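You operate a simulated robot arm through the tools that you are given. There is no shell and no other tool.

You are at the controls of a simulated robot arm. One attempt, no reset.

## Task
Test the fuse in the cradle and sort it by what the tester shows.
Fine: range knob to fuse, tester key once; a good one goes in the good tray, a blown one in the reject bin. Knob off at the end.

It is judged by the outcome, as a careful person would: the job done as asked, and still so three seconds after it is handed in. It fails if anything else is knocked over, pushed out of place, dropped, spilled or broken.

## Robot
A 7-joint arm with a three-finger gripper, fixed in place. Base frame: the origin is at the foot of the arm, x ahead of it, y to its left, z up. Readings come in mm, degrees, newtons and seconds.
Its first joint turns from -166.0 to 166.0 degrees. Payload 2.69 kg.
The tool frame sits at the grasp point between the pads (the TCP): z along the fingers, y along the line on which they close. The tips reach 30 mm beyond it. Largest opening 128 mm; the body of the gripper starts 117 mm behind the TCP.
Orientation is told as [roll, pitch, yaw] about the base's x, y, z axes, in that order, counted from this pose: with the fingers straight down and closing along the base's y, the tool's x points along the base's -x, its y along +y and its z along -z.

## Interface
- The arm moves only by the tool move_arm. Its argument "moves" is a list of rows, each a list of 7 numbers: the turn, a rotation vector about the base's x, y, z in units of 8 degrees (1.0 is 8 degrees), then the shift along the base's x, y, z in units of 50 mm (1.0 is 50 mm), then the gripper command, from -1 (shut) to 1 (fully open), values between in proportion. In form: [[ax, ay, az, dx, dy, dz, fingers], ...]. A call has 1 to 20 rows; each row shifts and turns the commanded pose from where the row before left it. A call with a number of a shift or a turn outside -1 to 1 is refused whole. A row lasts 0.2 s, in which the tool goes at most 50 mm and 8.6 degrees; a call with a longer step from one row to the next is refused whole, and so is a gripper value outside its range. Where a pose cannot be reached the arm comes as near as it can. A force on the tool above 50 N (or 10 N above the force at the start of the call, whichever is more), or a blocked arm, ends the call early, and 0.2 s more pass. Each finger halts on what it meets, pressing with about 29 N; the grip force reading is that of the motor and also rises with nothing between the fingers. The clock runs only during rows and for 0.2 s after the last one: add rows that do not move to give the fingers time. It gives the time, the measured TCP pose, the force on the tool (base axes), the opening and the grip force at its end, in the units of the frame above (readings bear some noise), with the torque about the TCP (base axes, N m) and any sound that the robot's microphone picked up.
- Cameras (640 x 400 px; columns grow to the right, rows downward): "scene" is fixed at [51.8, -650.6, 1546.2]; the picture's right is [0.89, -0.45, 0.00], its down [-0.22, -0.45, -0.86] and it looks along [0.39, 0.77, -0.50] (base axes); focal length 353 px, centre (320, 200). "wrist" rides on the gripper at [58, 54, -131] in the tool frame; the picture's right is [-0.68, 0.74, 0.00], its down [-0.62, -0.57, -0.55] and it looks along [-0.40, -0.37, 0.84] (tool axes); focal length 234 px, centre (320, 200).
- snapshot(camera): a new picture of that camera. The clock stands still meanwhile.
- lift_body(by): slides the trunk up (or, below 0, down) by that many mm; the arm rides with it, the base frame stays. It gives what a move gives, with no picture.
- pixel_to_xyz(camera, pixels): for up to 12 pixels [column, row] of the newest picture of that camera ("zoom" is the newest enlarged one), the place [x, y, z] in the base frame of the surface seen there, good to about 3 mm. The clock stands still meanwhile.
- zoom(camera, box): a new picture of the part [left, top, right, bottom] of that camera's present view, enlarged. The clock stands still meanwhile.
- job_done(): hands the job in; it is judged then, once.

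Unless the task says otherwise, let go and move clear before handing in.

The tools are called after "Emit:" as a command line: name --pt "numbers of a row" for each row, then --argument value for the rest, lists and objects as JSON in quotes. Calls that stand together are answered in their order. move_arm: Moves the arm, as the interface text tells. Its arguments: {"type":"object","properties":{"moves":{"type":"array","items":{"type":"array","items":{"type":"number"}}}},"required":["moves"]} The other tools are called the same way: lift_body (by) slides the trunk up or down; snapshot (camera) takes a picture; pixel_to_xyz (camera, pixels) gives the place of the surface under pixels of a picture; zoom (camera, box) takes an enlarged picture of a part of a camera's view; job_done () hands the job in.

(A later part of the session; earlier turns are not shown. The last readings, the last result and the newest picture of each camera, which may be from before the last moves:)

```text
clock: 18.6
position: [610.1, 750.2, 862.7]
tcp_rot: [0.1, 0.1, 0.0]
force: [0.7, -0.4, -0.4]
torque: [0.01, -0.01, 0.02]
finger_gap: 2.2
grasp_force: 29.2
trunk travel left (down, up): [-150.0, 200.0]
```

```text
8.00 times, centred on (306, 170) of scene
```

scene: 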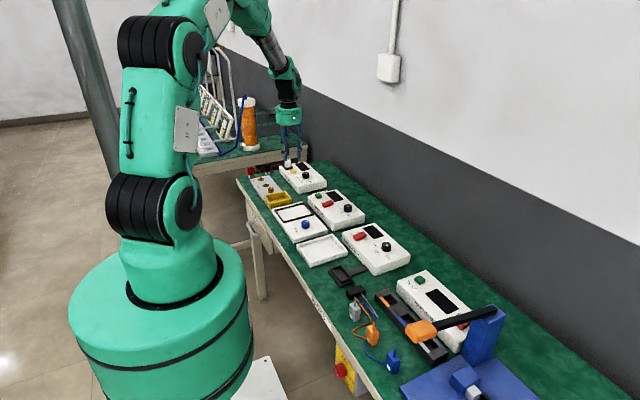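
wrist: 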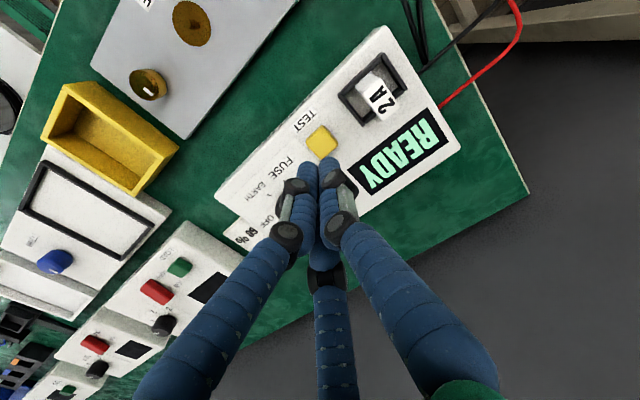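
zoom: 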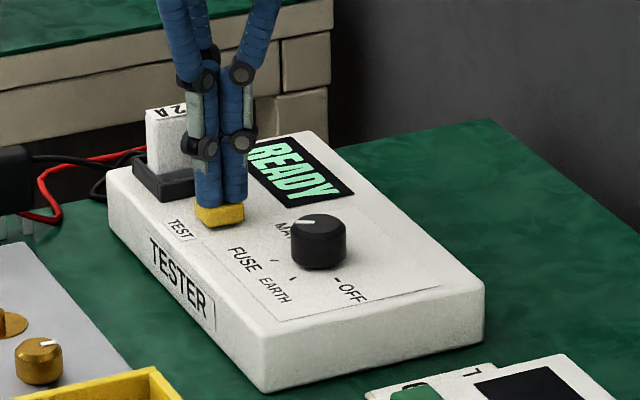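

Still no contact at z 862.7. Continue down in small steps.

Emit:
move_arm --pt "0 0 0 0 0 -0.02 -1" --pt "0 0 0 0 0 -0.02 -1"

Emit:
zoom --camera "scene" --box '[276, 145, 336, 195]'

```text
clock: 19.2
position: [608.6, 750.2, 860.1]
tcp_rot: [0.0, 0.0, 0.0]
force: [-0.7, 0.2, 0.1]
torque: [0.0, -0.01, 0.02]
finger_gap: 2.1
grasp_force: 29.1
trunk travel left (down, up): [-150.0, 200.0]
```

```text
8.00 times, centred on (306, 170) of scene
```

zoom: 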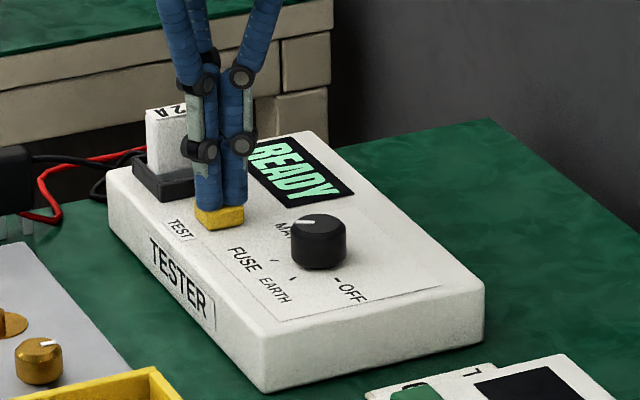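

Still READY with no force at z 860.1. Let me check the wrist view for the tip-key gap before continuing.

Emit:
zoom --camera "wrist" --box '[280, 110, 380, 200]'

Emit:
zoom --camera "scene" --box '[288, 158, 318, 183]'

```text
4.44 times, centred on (330, 155) of wrist
```

zoom: 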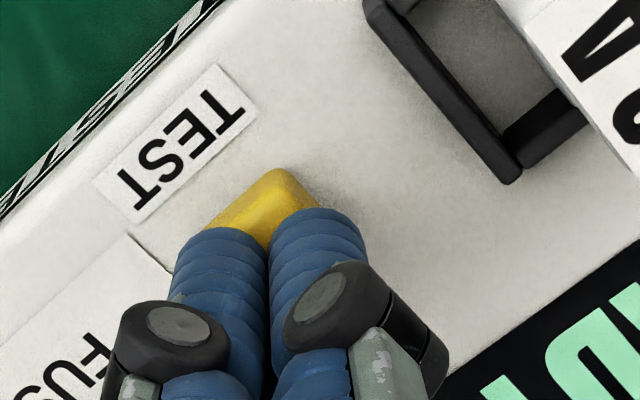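

```text
16.00 times, centred on (303, 170) of scene
```

zoom: 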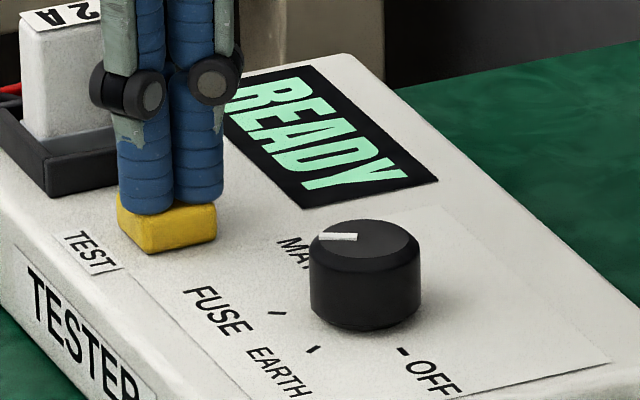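

Tips look right at the key's top surface. Continue down in 1 mm steps.

Emit:
move_arm --pt "0 0 0 0 0 -0.02 -1" --pt "0 0 0 0 0 -0.02 -1"

Emit:
zoom --camera "scene" --box '[288, 158, 318, 183]'

```text
clock: 19.8
position: [610.6, 750.2, 858.2]
tcp_rot: [0.0, 0.0, 0.0]
force: [0.1, 0.8, 1.8]
torque: [0.01, -0.01, 0.01]
finger_gap: 2.4
grasp_force: 28.8
trunk travel left (down, up): [-150.0, 200.0]
heard: click
```

```text
16.00 times, centred on (303, 170) of scene
```

zoom: 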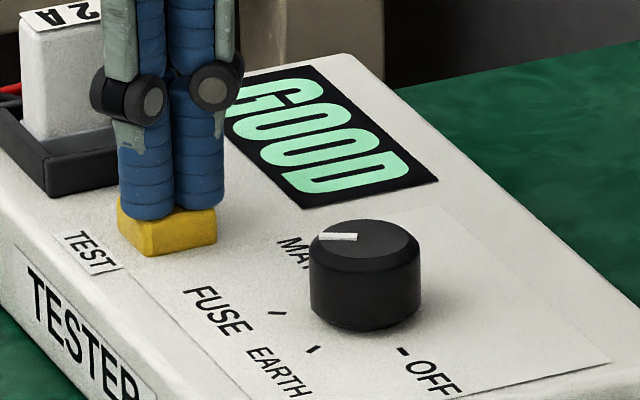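

A click was heard and the display now reads GOOD. I'll lift straight up off the key, without pressing again.

Emit:
move_arm --pt "0 0 0 0 0 0.3 -1" --pt "0 0 0 0 0 0.8 -1" --pt "0 0 0 0 0 0.8 -1" --pt "0 0 0 0 0 0 -1"

Emit:
zoom --camera "scene" --box '[276, 145, 336, 195]'

Emit:
snapshot --camera "wrist"

```text
clock: 20.8
position: [610.5, 750.7, 953.5]
tcp_rot: [0.0, 0.0, -0.1]
force: [0.5, -0.1, -0.3]
torque: [0.03, -0.02, 0.03]
finger_gap: 2.3
grasp_force: 31.0
trunk travel left (down, up): [-150.0, 200.0]
```

```text
8.00 times, centred on (306, 170) of scene
```

zoom: 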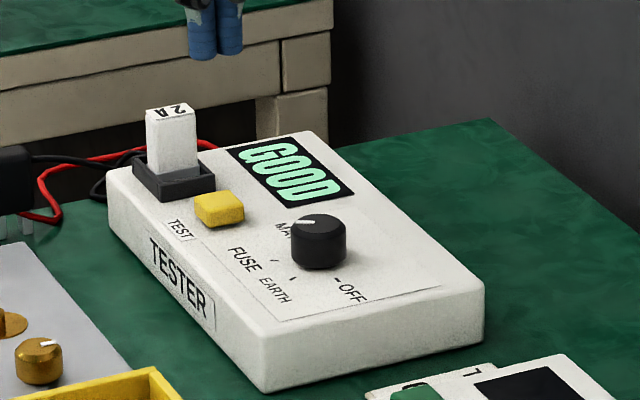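

```text
taken
```

wrist: 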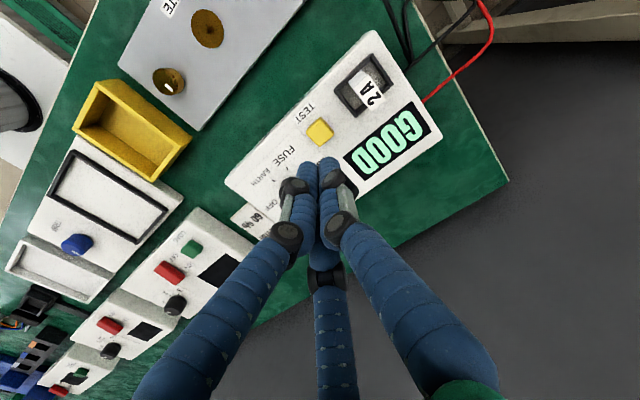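

GOOD stays on the display, so the fuse goes in the GOOD tray. I'll measure the fuse and cradle geometry in this view.

Emit:
zoom --camera "wrist" --box '[320, 40, 420, 130]'

Emit:
zoom --camera "scene" --box '[286, 153, 310, 173]'

```text
4.44 times, centred on (370, 85) of wrist
```

zoom: 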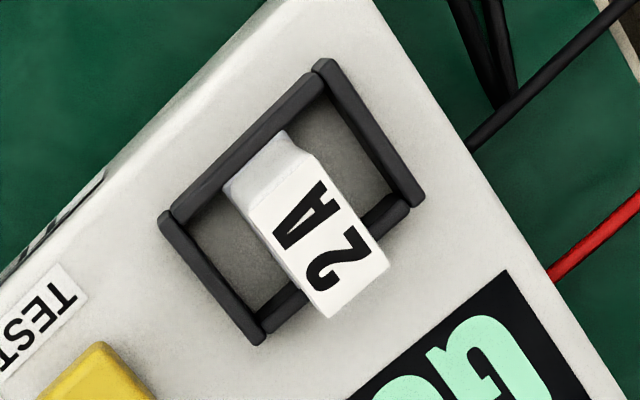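

```text
16.00 times, centred on (298, 163) of scene
```

zoom: 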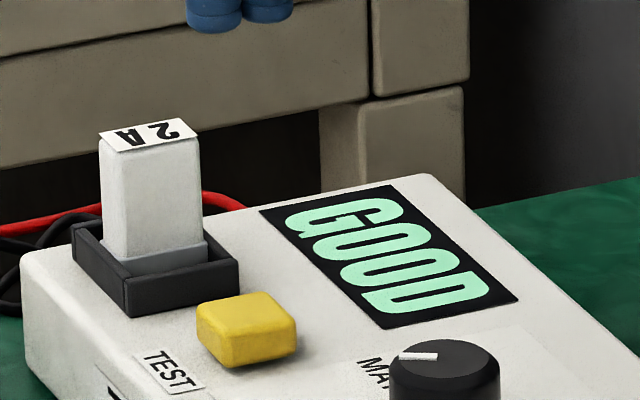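

Emit:
pixel_to_xyz --camera "zoom" --pixels '[[150, 133], [105, 145], [192, 135], [150, 200], [118, 235], [200, 235], [130, 285], [232, 262], [80, 232], [158, 120], [115, 290], [150, 262]]'

Emit:
pixel_to_xyz --camera "wrist" --pixels '[[369, 96], [361, 83], [357, 95], [371, 108], [380, 98], [336, 90], [393, 56], [359, 116], [413, 86], [350, 105], [385, 75], [365, 70]]'

```text
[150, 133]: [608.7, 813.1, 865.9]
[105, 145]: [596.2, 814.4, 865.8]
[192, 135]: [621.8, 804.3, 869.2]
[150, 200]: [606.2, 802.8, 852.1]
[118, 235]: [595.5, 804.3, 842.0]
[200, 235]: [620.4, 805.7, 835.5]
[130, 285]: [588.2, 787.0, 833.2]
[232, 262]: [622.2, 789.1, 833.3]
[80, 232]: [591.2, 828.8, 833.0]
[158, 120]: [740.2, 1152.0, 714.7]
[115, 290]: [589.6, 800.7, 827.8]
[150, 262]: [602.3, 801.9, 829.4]
```

```text
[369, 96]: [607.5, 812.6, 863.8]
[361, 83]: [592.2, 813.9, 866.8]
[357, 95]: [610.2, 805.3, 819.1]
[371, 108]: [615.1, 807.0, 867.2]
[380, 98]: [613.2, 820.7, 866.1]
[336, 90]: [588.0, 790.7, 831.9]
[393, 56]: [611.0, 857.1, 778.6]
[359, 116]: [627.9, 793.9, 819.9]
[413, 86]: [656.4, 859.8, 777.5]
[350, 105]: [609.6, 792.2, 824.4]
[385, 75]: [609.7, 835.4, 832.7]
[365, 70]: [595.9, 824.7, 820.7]
```

The fuse measures about 26 mm in x by 15 mm in y, centred near (607.5,812), standing 35 mm out of the cradle (rim z≈833). I'll move above it (z≈950), opening to ~51 mm with yaw 0 (closing along y), and check reach there.

Emit:
move_arm --pt "0 0 0 -0.02 0.4 0 -0.6" --pt "0 0 0 -0.02 0.4 0 -0.2" --pt "0 0 0 -0.02 0.42 0 -0.2" --pt "0 0 0 0 0 0 -0.2" --pt "0 0 0 0 0 0 -0.2"

Emit:
snapshot --camera "wrist"

Emit:
zoom --camera "scene" --box '[266, 120, 336, 180]'

```text
clock: 22.0
position: [607.5, 811.5, 953.6]
tcp_rot: [0.0, 0.0, 0.0]
force: [0.5, -0.1, -0.4]
torque: [0.02, 0.02, 0.01]
finger_gap: 51.1
grasp_force: 0.1
trunk travel left (down, up): [-150.0, 200.0]
```

```text
taken
```

wrist: 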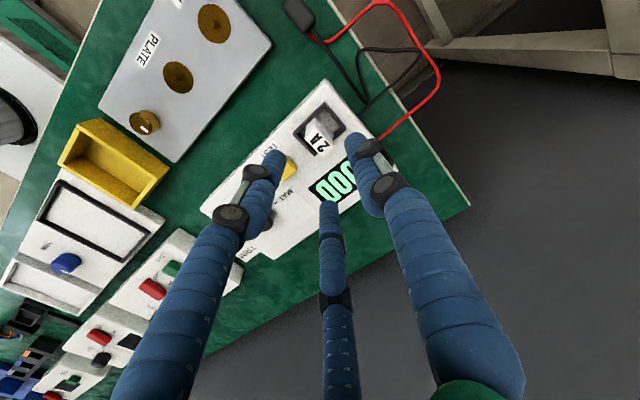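

```text
6.67 times, centred on (301, 150) of scene
```

zoom: 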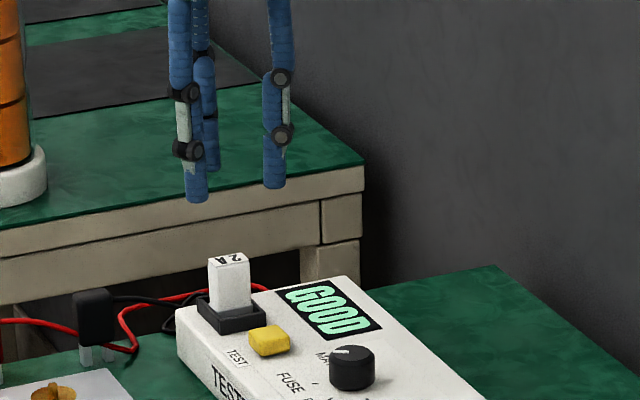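

Reach is fine at (607.5,811.5,953.6). I'll zoom on the fuse at wrist (318,137) to centre precisely.

Emit:
zoom --camera "wrist" --box '[280, 95, 360, 165]'

Emit:
pixel_to_xyz --camera "zoom" --pixels '[[320, 260], [290, 240], [320, 190], [375, 250], [335, 300], [330, 245], [250, 170], [350, 60], [265, 290], [405, 180]]'

```text
5.71 times, centred on (320, 130) of wrist
```

zoom: 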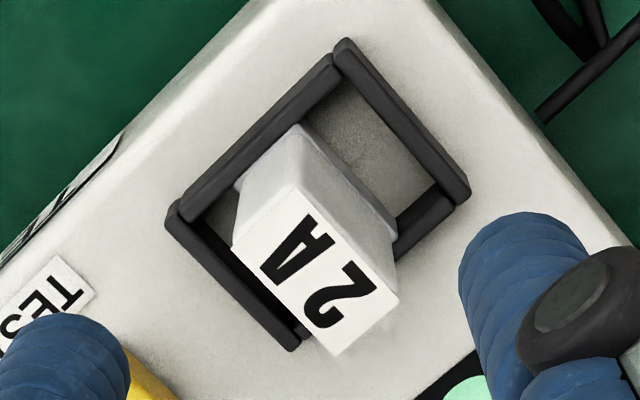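

```text
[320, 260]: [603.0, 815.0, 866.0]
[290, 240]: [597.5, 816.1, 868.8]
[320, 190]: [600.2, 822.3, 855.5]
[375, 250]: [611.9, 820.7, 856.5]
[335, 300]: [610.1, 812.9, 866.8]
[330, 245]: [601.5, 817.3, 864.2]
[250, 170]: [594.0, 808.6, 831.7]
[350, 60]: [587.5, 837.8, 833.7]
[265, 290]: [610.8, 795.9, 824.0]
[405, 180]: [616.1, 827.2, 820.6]
```

The fuse top centre shows at wrist (318.9,142.7) vs expected (319.5,145.8), i.e. an offset of about (−1.2,+2) mm after bias. I'll shift and descend to TCP z≈866 so the tips stay just above the cradle rim (833).

Emit:
move_arm --pt "0 0 0 -0.024 0.04 -0.3 -0.2" --pt "0 0 0 0 0 -0.5 -0.2" --pt "0 0 0 0 0 -0.4 -0.2" --pt "0 0 0 0 0 -0.35 -0.2" --pt "0 0 0 0 0 -0.2 -0.2" --pt "0 0 0 0 0 0 -0.2"

Emit:
zoom --camera "wrist" --box '[260, 120, 380, 210]'

Emit:
zoom --camera "scene" --box '[276, 140, 324, 180]'

```text
clock: 23.4
position: [607.0, 812.3, 865.3]
tcp_rot: [0.0, 0.0, 0.1]
force: [0.3, 0.3, -0.5]
torque: [0.0, 0.0, 0.01]
finger_gap: 51.4
grasp_force: 0.0
trunk travel left (down, up): [-150.0, 200.0]
```

```text
4.44 times, centred on (320, 165) of wrist
```

zoom: 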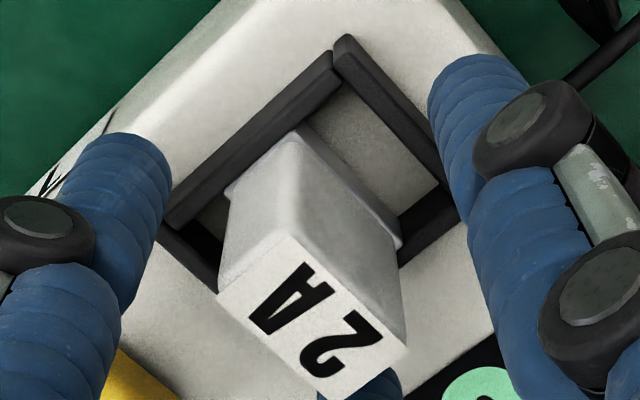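

```text
10.00 times, centred on (300, 160) of scene
```

zoom: 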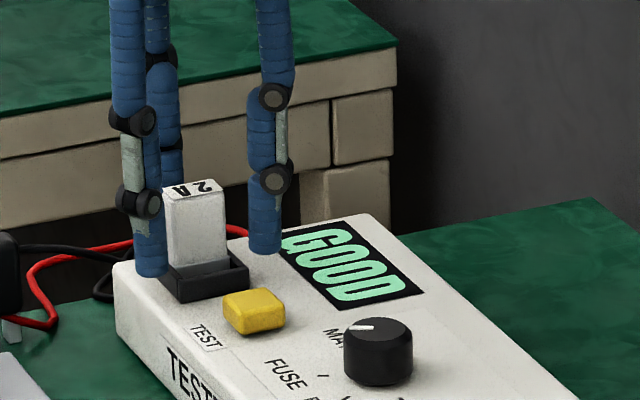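

Alignment is good: residual ≈1 mm in y. I'll nudge +0.8 mm in y and close gently on the fuse in stages.

Emit:
move_arm --pt "0 0 0 0 0.016 0 -0.2" --pt "0 0 0 0 0 0 -0.45" --pt "0 0 0 0 0 0 -0.6" --pt "0 0 0 0 0 0 -0.68" --pt "0 0 0 0 0 0 -0.75" --pt "0 0 0 0 0 0 -0.85" --pt "0 0 0 0 0 0 -1" --pt "0 0 0 0 0 0 -1"

Emit:
zoom --camera "wrist" --box '[260, 120, 380, 210]'

Emit:
zoom --camera "scene" --box '[276, 140, 324, 180]'

```text
clock: 25.2
position: [607.5, 813.8, 865.7]
tcp_rot: [-0.1, 0.0, 0.0]
force: [2.1, -0.6, -0.6]
torque: [-0.06, -0.08, 0.3]
finger_gap: 22.4
grasp_force: 28.9
trunk travel left (down, up): [-150.0, 200.0]
```

```text
4.44 times, centred on (320, 165) of wrist
```

zoom: 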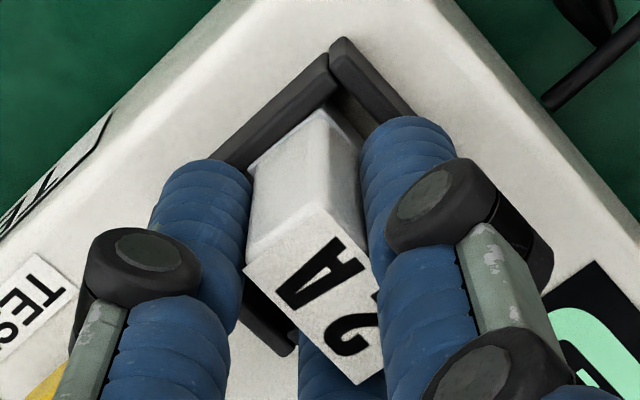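

```text
10.00 times, centred on (300, 160) of scene
```

zoom: 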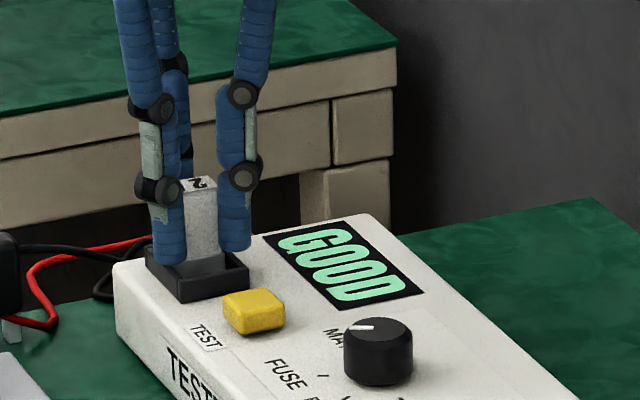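

The gap stopped at 22.4 mm: the fuse shifted ~5 mm in +y inside the cradle and is held between the +y finger and the two −y fingers at its corners, with a torque of 0.3 N·m about z. I'll look closely before lifting.

Emit:
zoom --camera "scene" --box '[284, 152, 308, 172]'

Emit:
zoom --camera "wrist" --box '[290, 135, 360, 210]'

Emit:
pixel_to_xyz --camera "wrist" --pixels '[[304, 181], [318, 168], [320, 180], [327, 204], [318, 148], [305, 170], [322, 195], [300, 165], [340, 160]]'

```text
16.00 times, centred on (296, 162) of scene
```

zoom: 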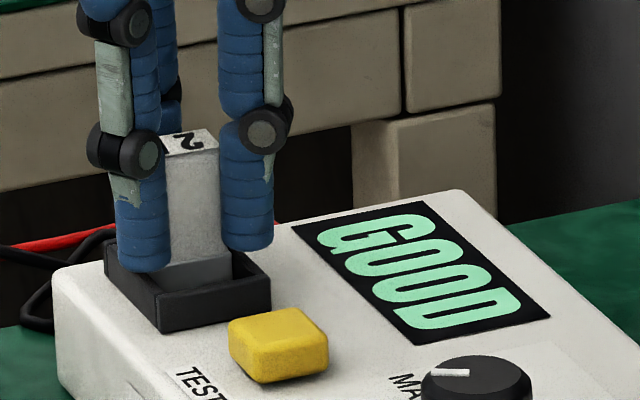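

```text
5.33 times, centred on (325, 172) of wrist
```

zoom: 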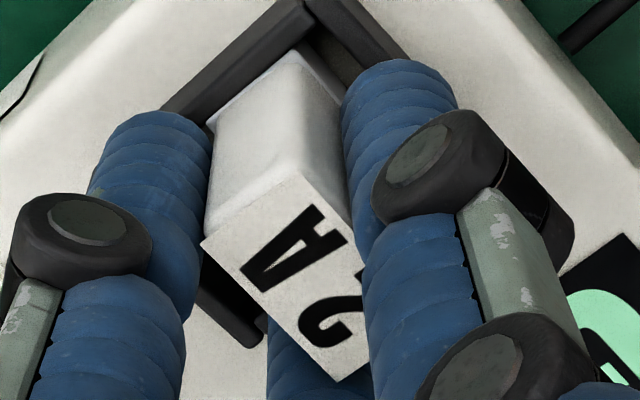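

```text
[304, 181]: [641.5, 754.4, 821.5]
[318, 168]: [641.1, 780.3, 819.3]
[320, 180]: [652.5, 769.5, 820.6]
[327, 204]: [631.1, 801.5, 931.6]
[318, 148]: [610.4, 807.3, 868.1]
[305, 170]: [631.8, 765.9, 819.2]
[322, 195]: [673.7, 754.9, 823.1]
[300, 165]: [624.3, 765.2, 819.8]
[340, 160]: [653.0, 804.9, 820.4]
```

The grip looks sound (thumb on the +y face, two fingers at the opposite corners), and the fuse stays upright. I'll lift slowly by 10 mm and check that it comes along.

Emit:
move_arm --pt "0 0 0 0 0 0.04 -1" --pt "0 0 0 0 0 0.06 -1" --pt "0 0 0 0 0 0.1 -1" --pt "0 0 0 0 0 0 -1"

Emit:
zoom --camera "scene" --box '[284, 148, 308, 168]'

Emit:
zoom --camera "wrist" --box '[290, 135, 360, 210]'

```text
clock: 26.2
position: [607.3, 813.7, 874.1]
tcp_rot: [-0.1, 0.1, -0.1]
force: [5.1, -2.9, -14.6]
torque: [-0.2, -0.27, 0.3]
finger_gap: 22.9
grasp_force: 28.6
trunk travel left (down, up): [-150.0, 200.0]
```

```text
16.00 times, centred on (296, 158) of scene
```

zoom: 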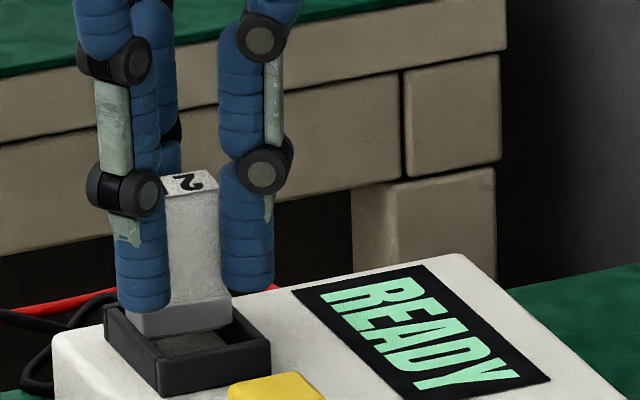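

```text
5.33 times, centred on (325, 172) of wrist
```

zoom: 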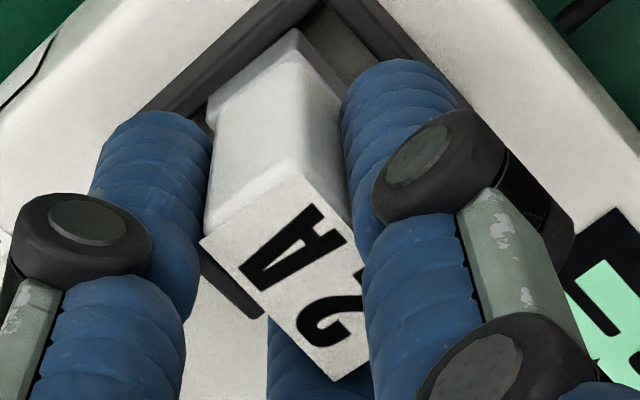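

The fuse is rising with the gripper, with ~15 N of drag against the cradle. I'll keep lifting gently and check.

Emit:
move_arm --pt "0 0 0 0 0 0.08 -1" --pt "0 0 0 0 0 0.08 -1" --pt "0 0 0 0 0 0.08 -1" --pt "0 0 0 0 0 0 -1"

Emit:
zoom --camera "scene" --box '[284, 144, 312, 168]'

Emit:
zoom --camera "wrist" --box '[290, 135, 360, 210]'

```text
clock: 27.2
position: [606.1, 813.7, 888.3]
tcp_rot: [0.0, 0.0, 0.0]
force: [0.2, 0.5, 0.7]
torque: [0.0, -0.03, 0.01]
finger_gap: 17.9
grasp_force: 29.1
trunk travel left (down, up): [-150.0, 200.0]
```

```text
16.00 times, centred on (298, 156) of scene
```

zoom: 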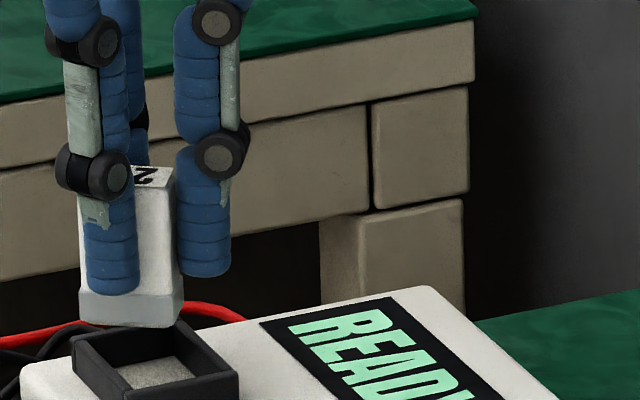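

```text
5.33 times, centred on (325, 172) of wrist
```

zoom: 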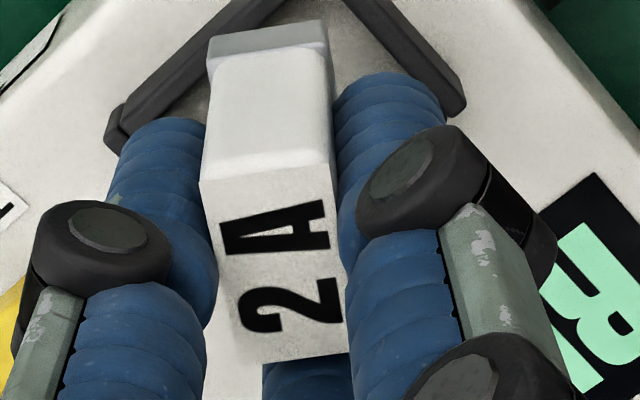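

The fuse is free of the cradle and settled in the three fingers (gap 17.9, force ~0), turned a bit about z. I'll lift it up another 80 mm slowly and then measure the GOOD tray.

Emit:
move_arm --pt "0 0 0 0 0 0.2 -1" --pt "0 0 0 0 0 0.35 -1" --pt "0 0 0 0 0 0.4 -1" --pt "0 0 0 0 0 0.4 -1" --pt "0 0 0 0 0 0.25 -1" --pt "0 0 0 0 0 0 -1"

Emit:
snapshot --camera "wrist"

Emit:
snapshot --camera "scene"

Emit:
zoom --camera "scene" --box '[280, 220, 360, 280]'

Emit:
pixel_to_xyz --camera "zoom" --pixels '[[320, 200], [250, 150], [400, 150], [200, 230], [300, 280], [420, 230], [200, 130], [150, 160], [250, 300], [480, 210], [390, 95], [330, 180]]'

```text
clock: 28.6
position: [606.7, 814.4, 966.7]
tcp_rot: [0.1, 0.1, -0.1]
force: [0.2, -0.4, 0.3]
torque: [0.01, -0.01, 0.0]
finger_gap: 18.1
grasp_force: 29.0
trunk travel left (down, up): [-150.0, 200.0]
```

```text
taken
```

wrist: 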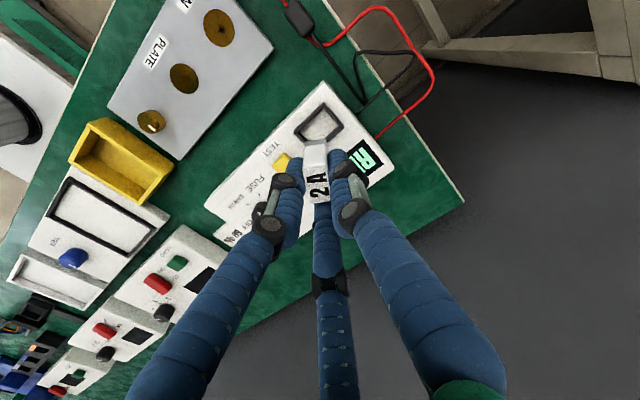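

```text
taken
```

scene: 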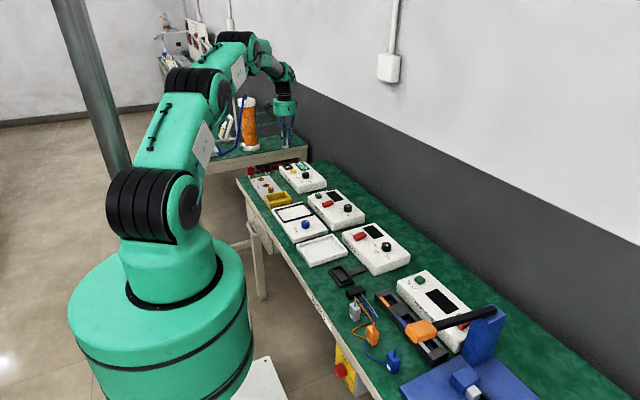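

```text
6.67 times, centred on (320, 250) of scene
```

zoom: 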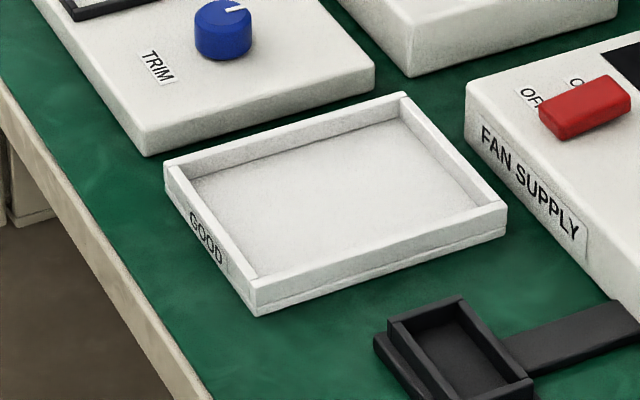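

```text
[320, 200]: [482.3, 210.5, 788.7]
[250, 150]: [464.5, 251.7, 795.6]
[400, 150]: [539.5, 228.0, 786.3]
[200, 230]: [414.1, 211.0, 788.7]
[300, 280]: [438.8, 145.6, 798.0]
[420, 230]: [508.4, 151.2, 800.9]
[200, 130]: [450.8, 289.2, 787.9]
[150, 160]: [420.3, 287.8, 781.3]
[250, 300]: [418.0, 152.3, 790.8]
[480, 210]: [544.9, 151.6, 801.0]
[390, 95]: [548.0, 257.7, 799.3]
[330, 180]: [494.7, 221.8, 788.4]
```

The tray's inner floor spans about x 420–545, y 155–255 at z≈788 (rim 800), centre ≈(480,203), and it is clear. I'll carry the fuse at z≈967 over to there with a gentle ramp.

Emit:
move_arm --pt "0 0 0 -0.043 -0.206 0 -1" --pt "0 0 0 -0.085 -0.412 0 -1" --pt "0 0 0 -0.142 -0.686 0 -1" --pt "0 0 0 -0.142 -0.686 0 -1" --pt "0 0 0 -0.142 -0.686 0 -1" --pt "0 0 0 -0.142 -0.686 0 -1" --pt "0 0 0 -0.142 -0.686 0 -1" --pt "0 0 0 -0.142 -0.686 0 -1" --pt "0 0 0 -0.142 -0.686 0 -1" --pt "0 0 0 -0.142 -0.686 0 -1" --pt "0 0 0 -0.142 -0.686 0 -1" --pt "0 0 0 -0.142 -0.686 0 -1" --pt "0 0 0 -0.142 -0.686 0 -1" --pt "0 0 0 -0.142 -0.686 0 -1" --pt "0 0 0 -0.142 -0.686 0 -1" --pt "0 0 0 -0.142 -0.686 0 -1" --pt "0 0 0 -0.142 -0.686 0 -1" --pt "0 0 0 -0.142 -0.686 0 -1" --pt "0 0 0 -0.085 -0.412 0 -1" --pt "0 0 0 -0.043 -0.206 0 -1"

Emit:
snapshot --camera "wrist"

Emit:
snapshot --camera "scene"

```text
clock: 32.8
position: [479.3, 203.5, 967.4]
tcp_rot: [0.0, -0.1, 0.1]
force: [0.1, -0.1, 0.0]
torque: [0.01, 0.0, -0.01]
finger_gap: 17.8
grasp_force: 28.7
trunk travel left (down, up): [-150.0, 200.0]
```

```text
taken
```

wrist: 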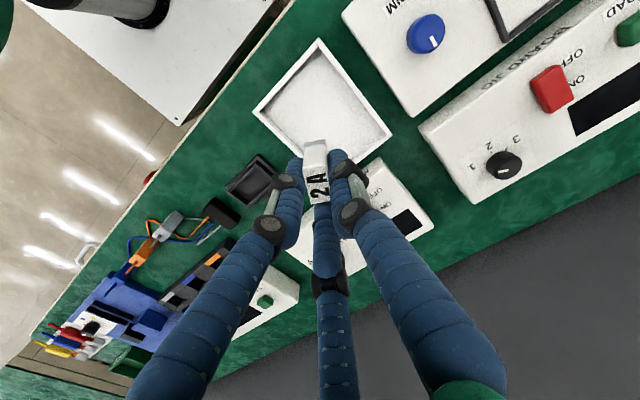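

```text
taken
```

scene: 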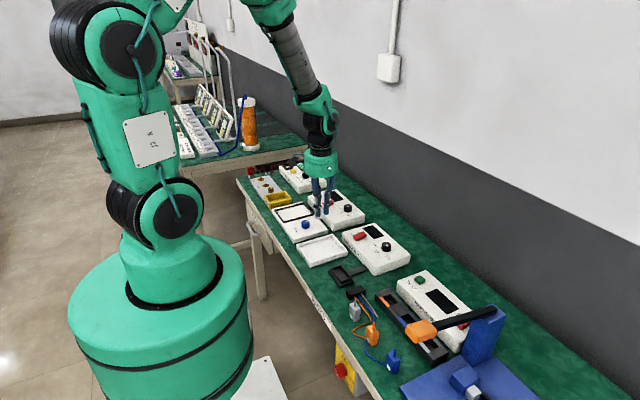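

Fuse still held (gap 17.8). I'll measure the tray's corners from this wrist view and check the fuse's posture.

Emit:
pixel_to_xyz --camera "wrist" --pixels '[[318, 42], [390, 132], [256, 110], [320, 100], [290, 120], [350, 140], [317, 60], [375, 132], [270, 112], [316, 147], [312, 165], [325, 190]]'

Emit:
zoom --camera "wrist" --box '[250, 110, 390, 220]'

Emit:
zoom --camera "scene" --box '[290, 140, 360, 270]'

```text
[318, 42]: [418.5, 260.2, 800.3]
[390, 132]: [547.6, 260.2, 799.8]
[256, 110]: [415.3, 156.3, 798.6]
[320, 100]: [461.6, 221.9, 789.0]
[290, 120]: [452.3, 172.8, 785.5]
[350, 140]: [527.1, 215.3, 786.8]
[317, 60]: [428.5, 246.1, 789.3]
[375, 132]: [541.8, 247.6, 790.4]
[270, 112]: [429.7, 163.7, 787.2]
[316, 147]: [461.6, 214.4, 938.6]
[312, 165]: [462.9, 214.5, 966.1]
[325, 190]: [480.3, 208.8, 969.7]
```

```text
3.64 times, centred on (320, 165) of wrist
```

zoom: 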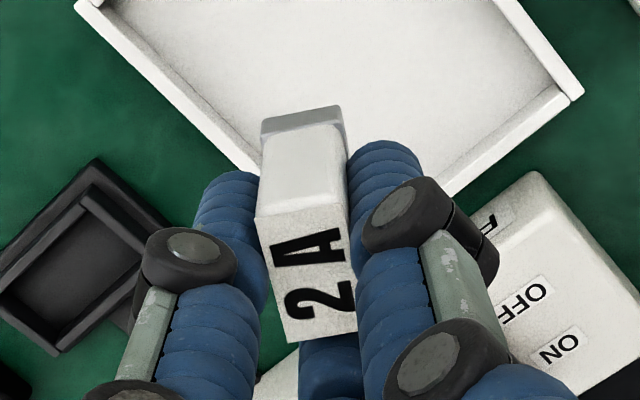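

```text
3.08 times, centred on (325, 205) of scene
```

zoom: 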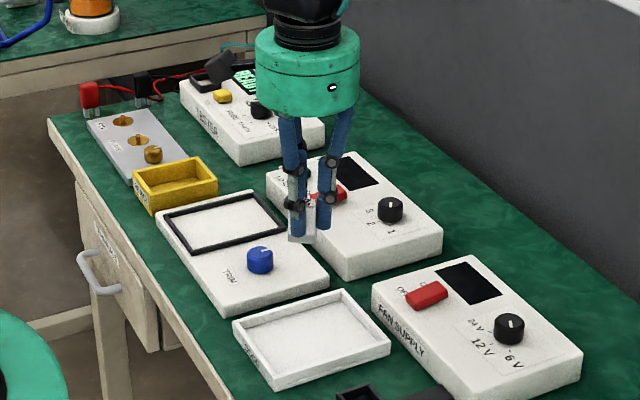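

The fuse hangs centred over the tray (inner x≈425–540, y≈160–250, floor ≈788), its bottom about 45 mm below the TCP. I'll descend to TCP z≈850 first.

Emit:
move_arm --pt "0 0 0 0 0 -0.2 -1" --pt "0 0 0 0 0 -0.4 -1" --pt "0 0 0 0 0 -0.5 -1" --pt "0 0 0 0 0 -0.5 -1" --pt "0 0 0 0 0 -0.45 -1" --pt "0 0 0 0 0 -0.29 -1" --pt "0 0 0 0 0 0 -1"

Emit:
zoom --camera "scene" --box '[290, 200, 360, 270]'

Emit:
zoom --camera "wrist" --box '[250, 100, 390, 220]'

```text
clock: 34.4
position: [480.2, 203.6, 850.9]
tcp_rot: [0.0, 0.0, 0.0]
force: [-0.5, 0.3, 0.4]
torque: [-0.04, 0.02, -0.02]
finger_gap: 17.7
grasp_force: 29.1
trunk travel left (down, up): [-150.0, 200.0]
```

```text
5.71 times, centred on (325, 235) of scene
```

zoom: 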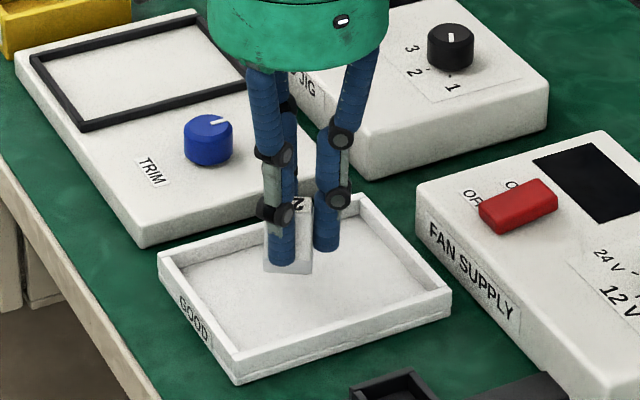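

```text
3.33 times, centred on (320, 160) of wrist
```

zoom: 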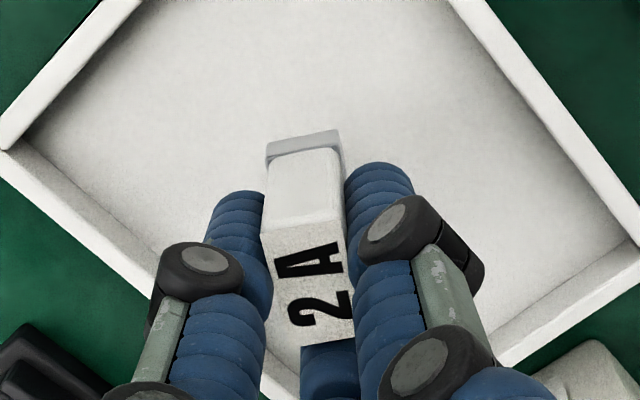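

The fuse is within the tray outline, bottom still above the floor. I'll lower slowly and watch the vertical force for touch-down.

Emit:
move_arm --pt "0 0 0 0 0 -0.08 -1" --pt "0 0 0 0 0 -0.08 -1" --pt "0 0 0 0 0 -0.06 -1" --pt "0 0 0 0 0 -0.04 -1"

Emit:
zoom --camera "scene" --box '[300, 220, 345, 262]'

```text
clock: 35.4
position: [480.8, 202.8, 836.9]
tcp_rot: [0.0, 0.0, 0.1]
force: [0.5, 1.0, -0.2]
torque: [-0.02, -0.02, 0.0]
finger_gap: 17.9
grasp_force: 29.0
trunk travel left (down, up): [-150.0, 200.0]
```

```text
9.52 times, centred on (322, 241) of scene
```

zoom: 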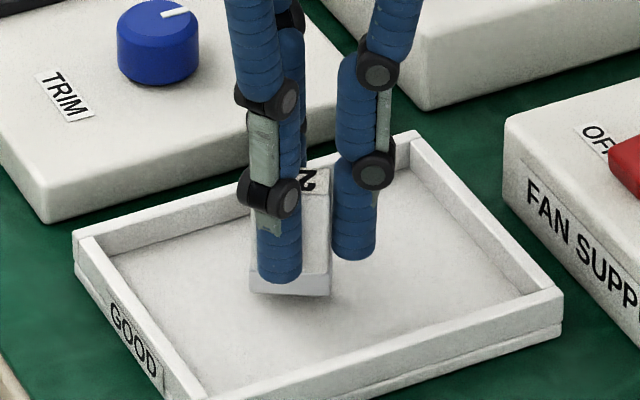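

Emit:
move_arm --pt "0 0 0 0 0 -0.02 -1" --pt "0 0 0 0 0 -0.02 -1" --pt "0 0 0 0 0 -0.02 -1"

Emit:
zoom --camera "scene" --box '[300, 220, 345, 262]'

```text
clock: 36.2
position: [478.6, 203.6, 834.9]
tcp_rot: [0.0, 0.0, 0.0]
force: [0.2, -0.2, -0.4]
torque: [0.0, -0.03, -0.02]
finger_gap: 17.7
grasp_force: 29.1
trunk travel left (down, up): [-150.0, 200.0]
```

```text
9.52 times, centred on (322, 241) of scene
```

zoom: 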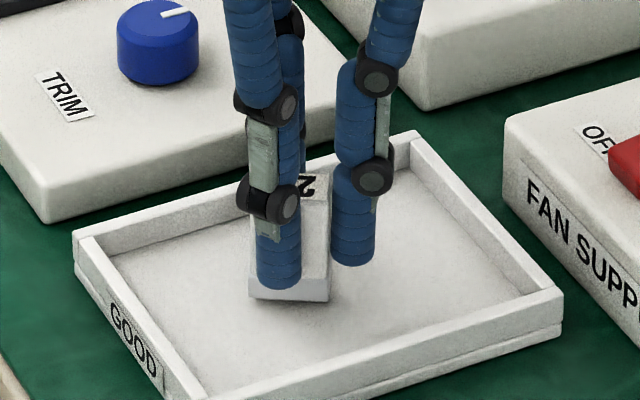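

No touch-down force yet at z≈834. I'll keep lowering in 1 mm steps.

Emit:
move_arm --pt "0 0 0 0 0 -0.02 -1" --pt "0 0 0 0 0 -0.02 -1"

Emit:
zoom --camera "scene" --box '[310, 235, 335, 258]'

```text
clock: 36.8
position: [479.3, 204.3, 833.2]
tcp_rot: [-0.1, 0.0, 0.1]
force: [0.3, 0.5, -0.1]
torque: [0.0, 0.01, 0.0]
finger_gap: 17.7
grasp_force: 29.2
trunk travel left (down, up): [-150.0, 200.0]
```

```text
16.00 times, centred on (322, 246) of scene
```

zoom: 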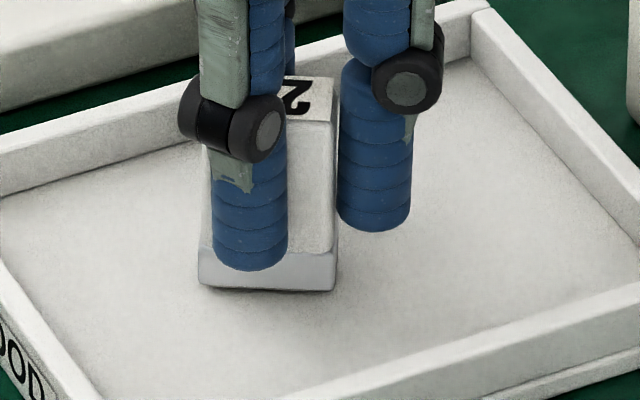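

The fuse bottom is nearly on the tray floor, still no force. Two more 0.8 mm steps.

Emit:
move_arm --pt "0 0 0 0 0 -0.016 -1" --pt "0 0 0 0 0 -0.016 -1"

Emit:
zoom --camera "scene" --box '[310, 235, 335, 258]'

```text
clock: 37.4
position: [479.7, 202.2, 831.9]
tcp_rot: [0.0, -0.2, 0.0]
force: [-2.5, 1.2, 14.5]
torque: [-0.01, 0.11, -0.04]
finger_gap: 17.6
grasp_force: 29.0
trunk travel left (down, up): [-150.0, 200.0]
```

```text
16.00 times, centred on (322, 246) of scene
```

zoom: 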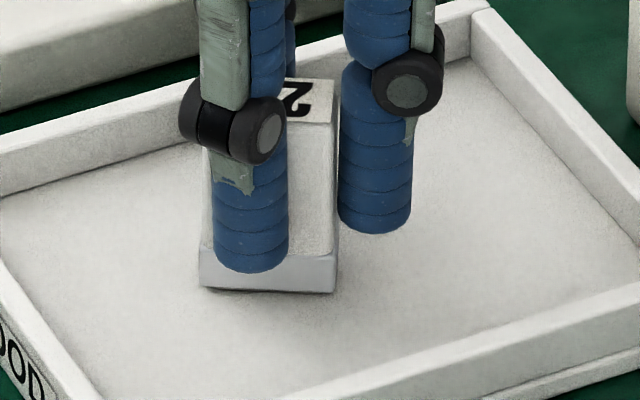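

Touch-down at z≈832 (14.5 N). I'll ease up ~1 mm, then open the fingers gradually to ~51 mm.

Emit:
move_arm --pt "0 0 0 0 0 0.02 -1" --pt "0 0 0 0 0 0 -0.7" --pt "0 0 0 0 0 0 -0.66" --pt "0 0 0 0 0 0 -0.6" --pt "0 0 0 0 0 0 -0.5" --pt "0 0 0 0 0 0 -0.35" --pt "0 0 0 0 0 0 -0.2" --pt "0 0 0 0 0 0 -0.2"

Emit:
zoom --camera "scene" --box '[300, 220, 345, 262]'

Emit:
zoom --camera "wrist" --box '[250, 100, 390, 220]'

```text
clock: 39.2
position: [480.5, 203.7, 832.8]
tcp_rot: [-0.1, -0.1, 0.0]
force: [0.4, 0.6, -0.6]
torque: [0.0, 0.02, 0.01]
finger_gap: 51.3
grasp_force: 0.0
trunk travel left (down, up): [-150.0, 200.0]
```

```text
9.52 times, centred on (322, 241) of scene
```

zoom: 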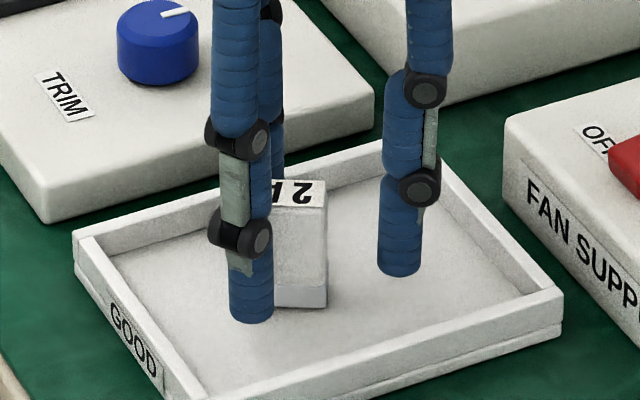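

```text
3.33 times, centred on (320, 160) of wrist
```

zoom: 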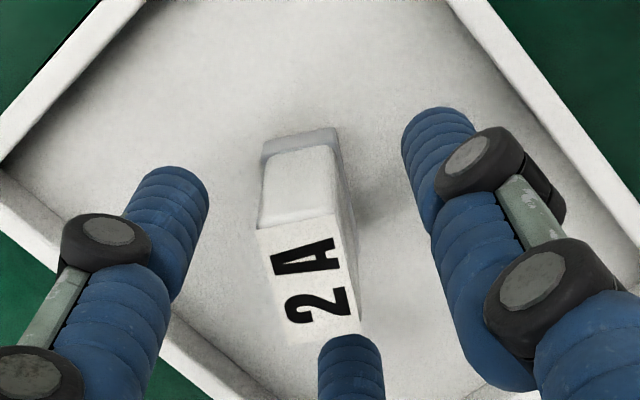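

The fuse stands upright and free in the GOOD tray. I'll rise straight up, slowly at first.

Emit:
move_arm --pt "0 0 0 0 0 0.15 -0.2" --pt "0 0 0 0 0 0.3 -0.2" --pt "0 0 0 0 0 0.6 -0.2" --pt "0 0 0 0 0 0.8 -0.2" --pt "0 0 0 0 0 0.7 -0.2" --pt "0 0 0 0 0 0 -0.2"

Emit:
zoom --camera "scene" --box '[290, 200, 360, 270]'

```text
clock: 40.6
position: [479.2, 202.6, 960.1]
tcp_rot: [0.0, 0.0, -0.1]
force: [0.4, 0.1, 0.7]
torque: [0.03, -0.06, 0.01]
finger_gap: 51.3
grasp_force: 0.1
trunk travel left (down, up): [-150.0, 200.0]
```

```text
5.71 times, centred on (325, 235) of scene
```

zoom: 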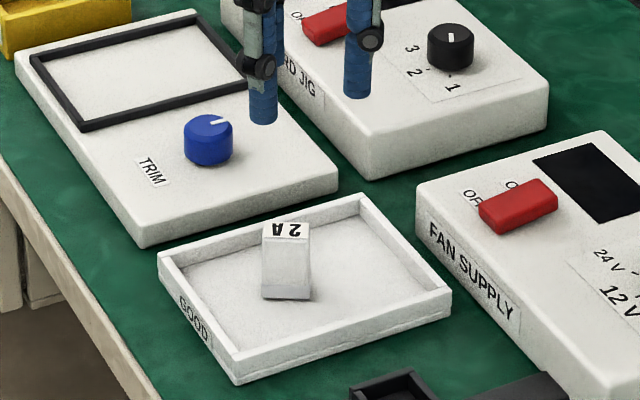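

The fuse stands in the GOOD tray. Now I'll go back above the knob at (639.5,675) with z≈959 and yaw −60°, ready to turn it +120° back to OFF.

Emit:
move_arm --pt "0 0 -0.469 0.2 0.591 0 -0.2" --pt "0 0 -0.469 0.2 0.591 0 -0.2" --pt "0 0 -0.469 0.2 0.591 0 -0.2" --pt "0 0 -0.469 0.2 0.591 0 -0.2" --pt "0 0 -0.469 0.2 0.591 0 -0.2" --pt "0 0 -0.469 0.2 0.591 0 -0.2" --pt "0 0 -0.469 0.2 0.591 0 -0.2" --pt "0 0 -0.469 0.2 0.591 0 -0.2" --pt "0 0 -0.469 0.2 0.591 0 -0.2" --pt "0 0 -0.469 0.2 0.591 0 -0.2" --pt "0 0 -0.469 0.2 0.591 0 -0.2" --pt "0 0 -0.469 0.2 0.591 0 -0.2" --pt "0 0 -0.469 0.2 0.591 0 -0.2" --pt "0 0 -0.469 0.2 0.591 0 -0.2" --pt "0 0 -0.469 0.2 0.591 0 -0.2" --pt "0 0 -0.469 0.2 0.591 0 -0.2" --pt "0 0 0 0 0 0 -0.2"

Emit:
zoom --camera "wrist" --box '[290, 100, 350, 160]'

Emit:
zoom --camera "scene" --box '[266, 150, 346, 270]'

```text
clock: 44.2
position: [641.5, 676.8, 958.9]
tcp_rot: [0.0, 0.0, -59.9]
force: [0.5, 0.6, -0.1]
torque: [-0.01, 0.02, 0.01]
finger_gap: 51.2
grasp_force: 0.1
trunk travel left (down, up): [-150.0, 200.0]
```

```text
6.67 times, centred on (320, 130) of wrist
```

zoom: 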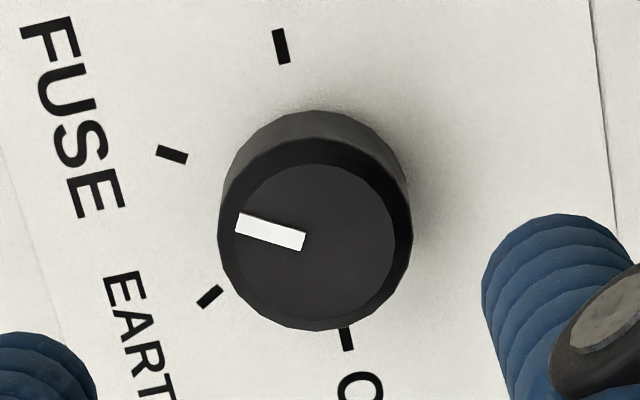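

```text
3.33 times, centred on (306, 210) of scene
```

zoom: 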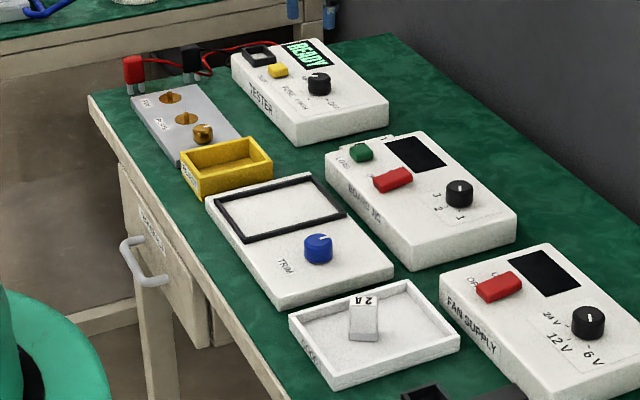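

The knob top centre is at (319.1,136.1), right under the TCP (expected (319.5,136)), and the pointer is still on FUSE. I'll descend and grip it.

Emit:
move_arm --pt "0 0 0 0 0 -0.4 -0.2" --pt "0 0 0 0 0 -0.5 -0.2" --pt "0 0 0 0 0 -0.5 -0.2" --pt "0 0 0 0 0 -0.4 -0.2" --pt "0 0 0 0 0 -0.26 -0.2" --pt "0 0 0 0 0 0 -0.2"

Emit:
zoom --camera "wrist" --box '[272, 145, 368, 215]'

```text
clock: 45.6
position: [640.0, 673.5, 856.5]
tcp_rot: [0.0, 0.0, -60.0]
force: [-0.5, 0.4, 0.3]
torque: [0.03, 0.0, 0.0]
finger_gap: 51.1
grasp_force: 0.1
trunk travel left (down, up): [-150.0, 200.0]
```

```text
5.71 times, centred on (320, 180) of wrist
```

zoom: 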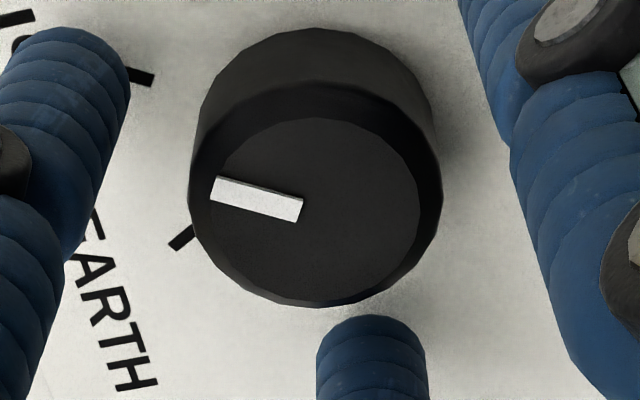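

Knob centre appears ~2 mm toward +y of the TCP; I'll nudge (+0.3,+1.6) mm and close on it.

Emit:
move_arm --pt "0 0 0 0.006 0.032 0 -0.2" --pt "0 0 0 0 0 0 -0.4" --pt "0 0 0 0 0 0 -0.6" --pt "0 0 0 0 0 0 -1" --pt "0 0 0 0 0 0 -1"

```text
clock: 46.8
position: [641.0, 674.2, 855.8]
tcp_rot: [-0.1, 0.0, -60.0]
force: [-1.5, -10.0, 1.7]
torque: [-0.34, 0.06, -0.04]
finger_gap: 31.0
grasp_force: 45.0
trunk travel left (down, up): [-150.0, 200.0]
```

The grip is centred (gap 31.0) with −10 N in y, so I'll ease −1.2 mm in y and turn +60°.

Emit:
move_arm --pt "0 0 0 -0.002 -0.024 0 -1" --pt "0 0 0.75 0 0 0 -1" --pt "0 0 0.75 0 0 0 -1" --pt "0 0 0.75 0 0 0 -1" --pt "0 0 0.75 0 0 0 -1" --pt "0 0 0.75 0 0 0 -1" --pt "0 0 0.75 0 0 0 -1" --pt "0 0 0.75 0 0 0 -1" --pt "0 0 0.75 0 0 0 -1" --pt "0 0 0.75 0 0 0 -1" --pt "0 0 0.75 0 0 0 -1" --pt "0 0 0 0 0 0 -1"

Emit:
zoom --camera "wrist" --box '[256, 120, 384, 215]'

```text
clock: 49.4
position: [640.1, 675.8, 856.4]
tcp_rot: [0.0, -0.1, 0.1]
force: [-5.2, -6.8, -3.4]
torque: [-0.12, 0.09, -0.01]
finger_gap: 30.8
grasp_force: 44.7
trunk travel left (down, up): [-150.0, 200.0]
```

```text
4.21 times, centred on (320, 168) of wrist
```

zoom: 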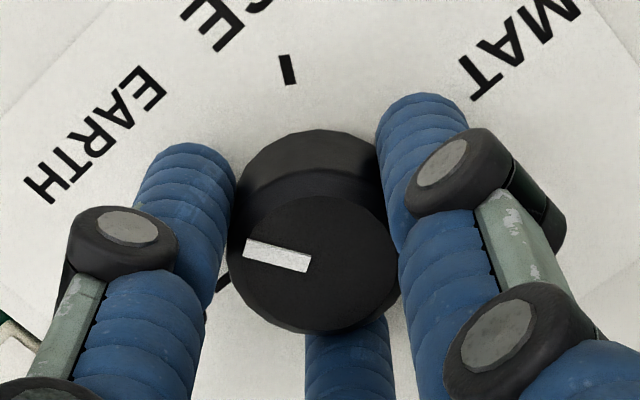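

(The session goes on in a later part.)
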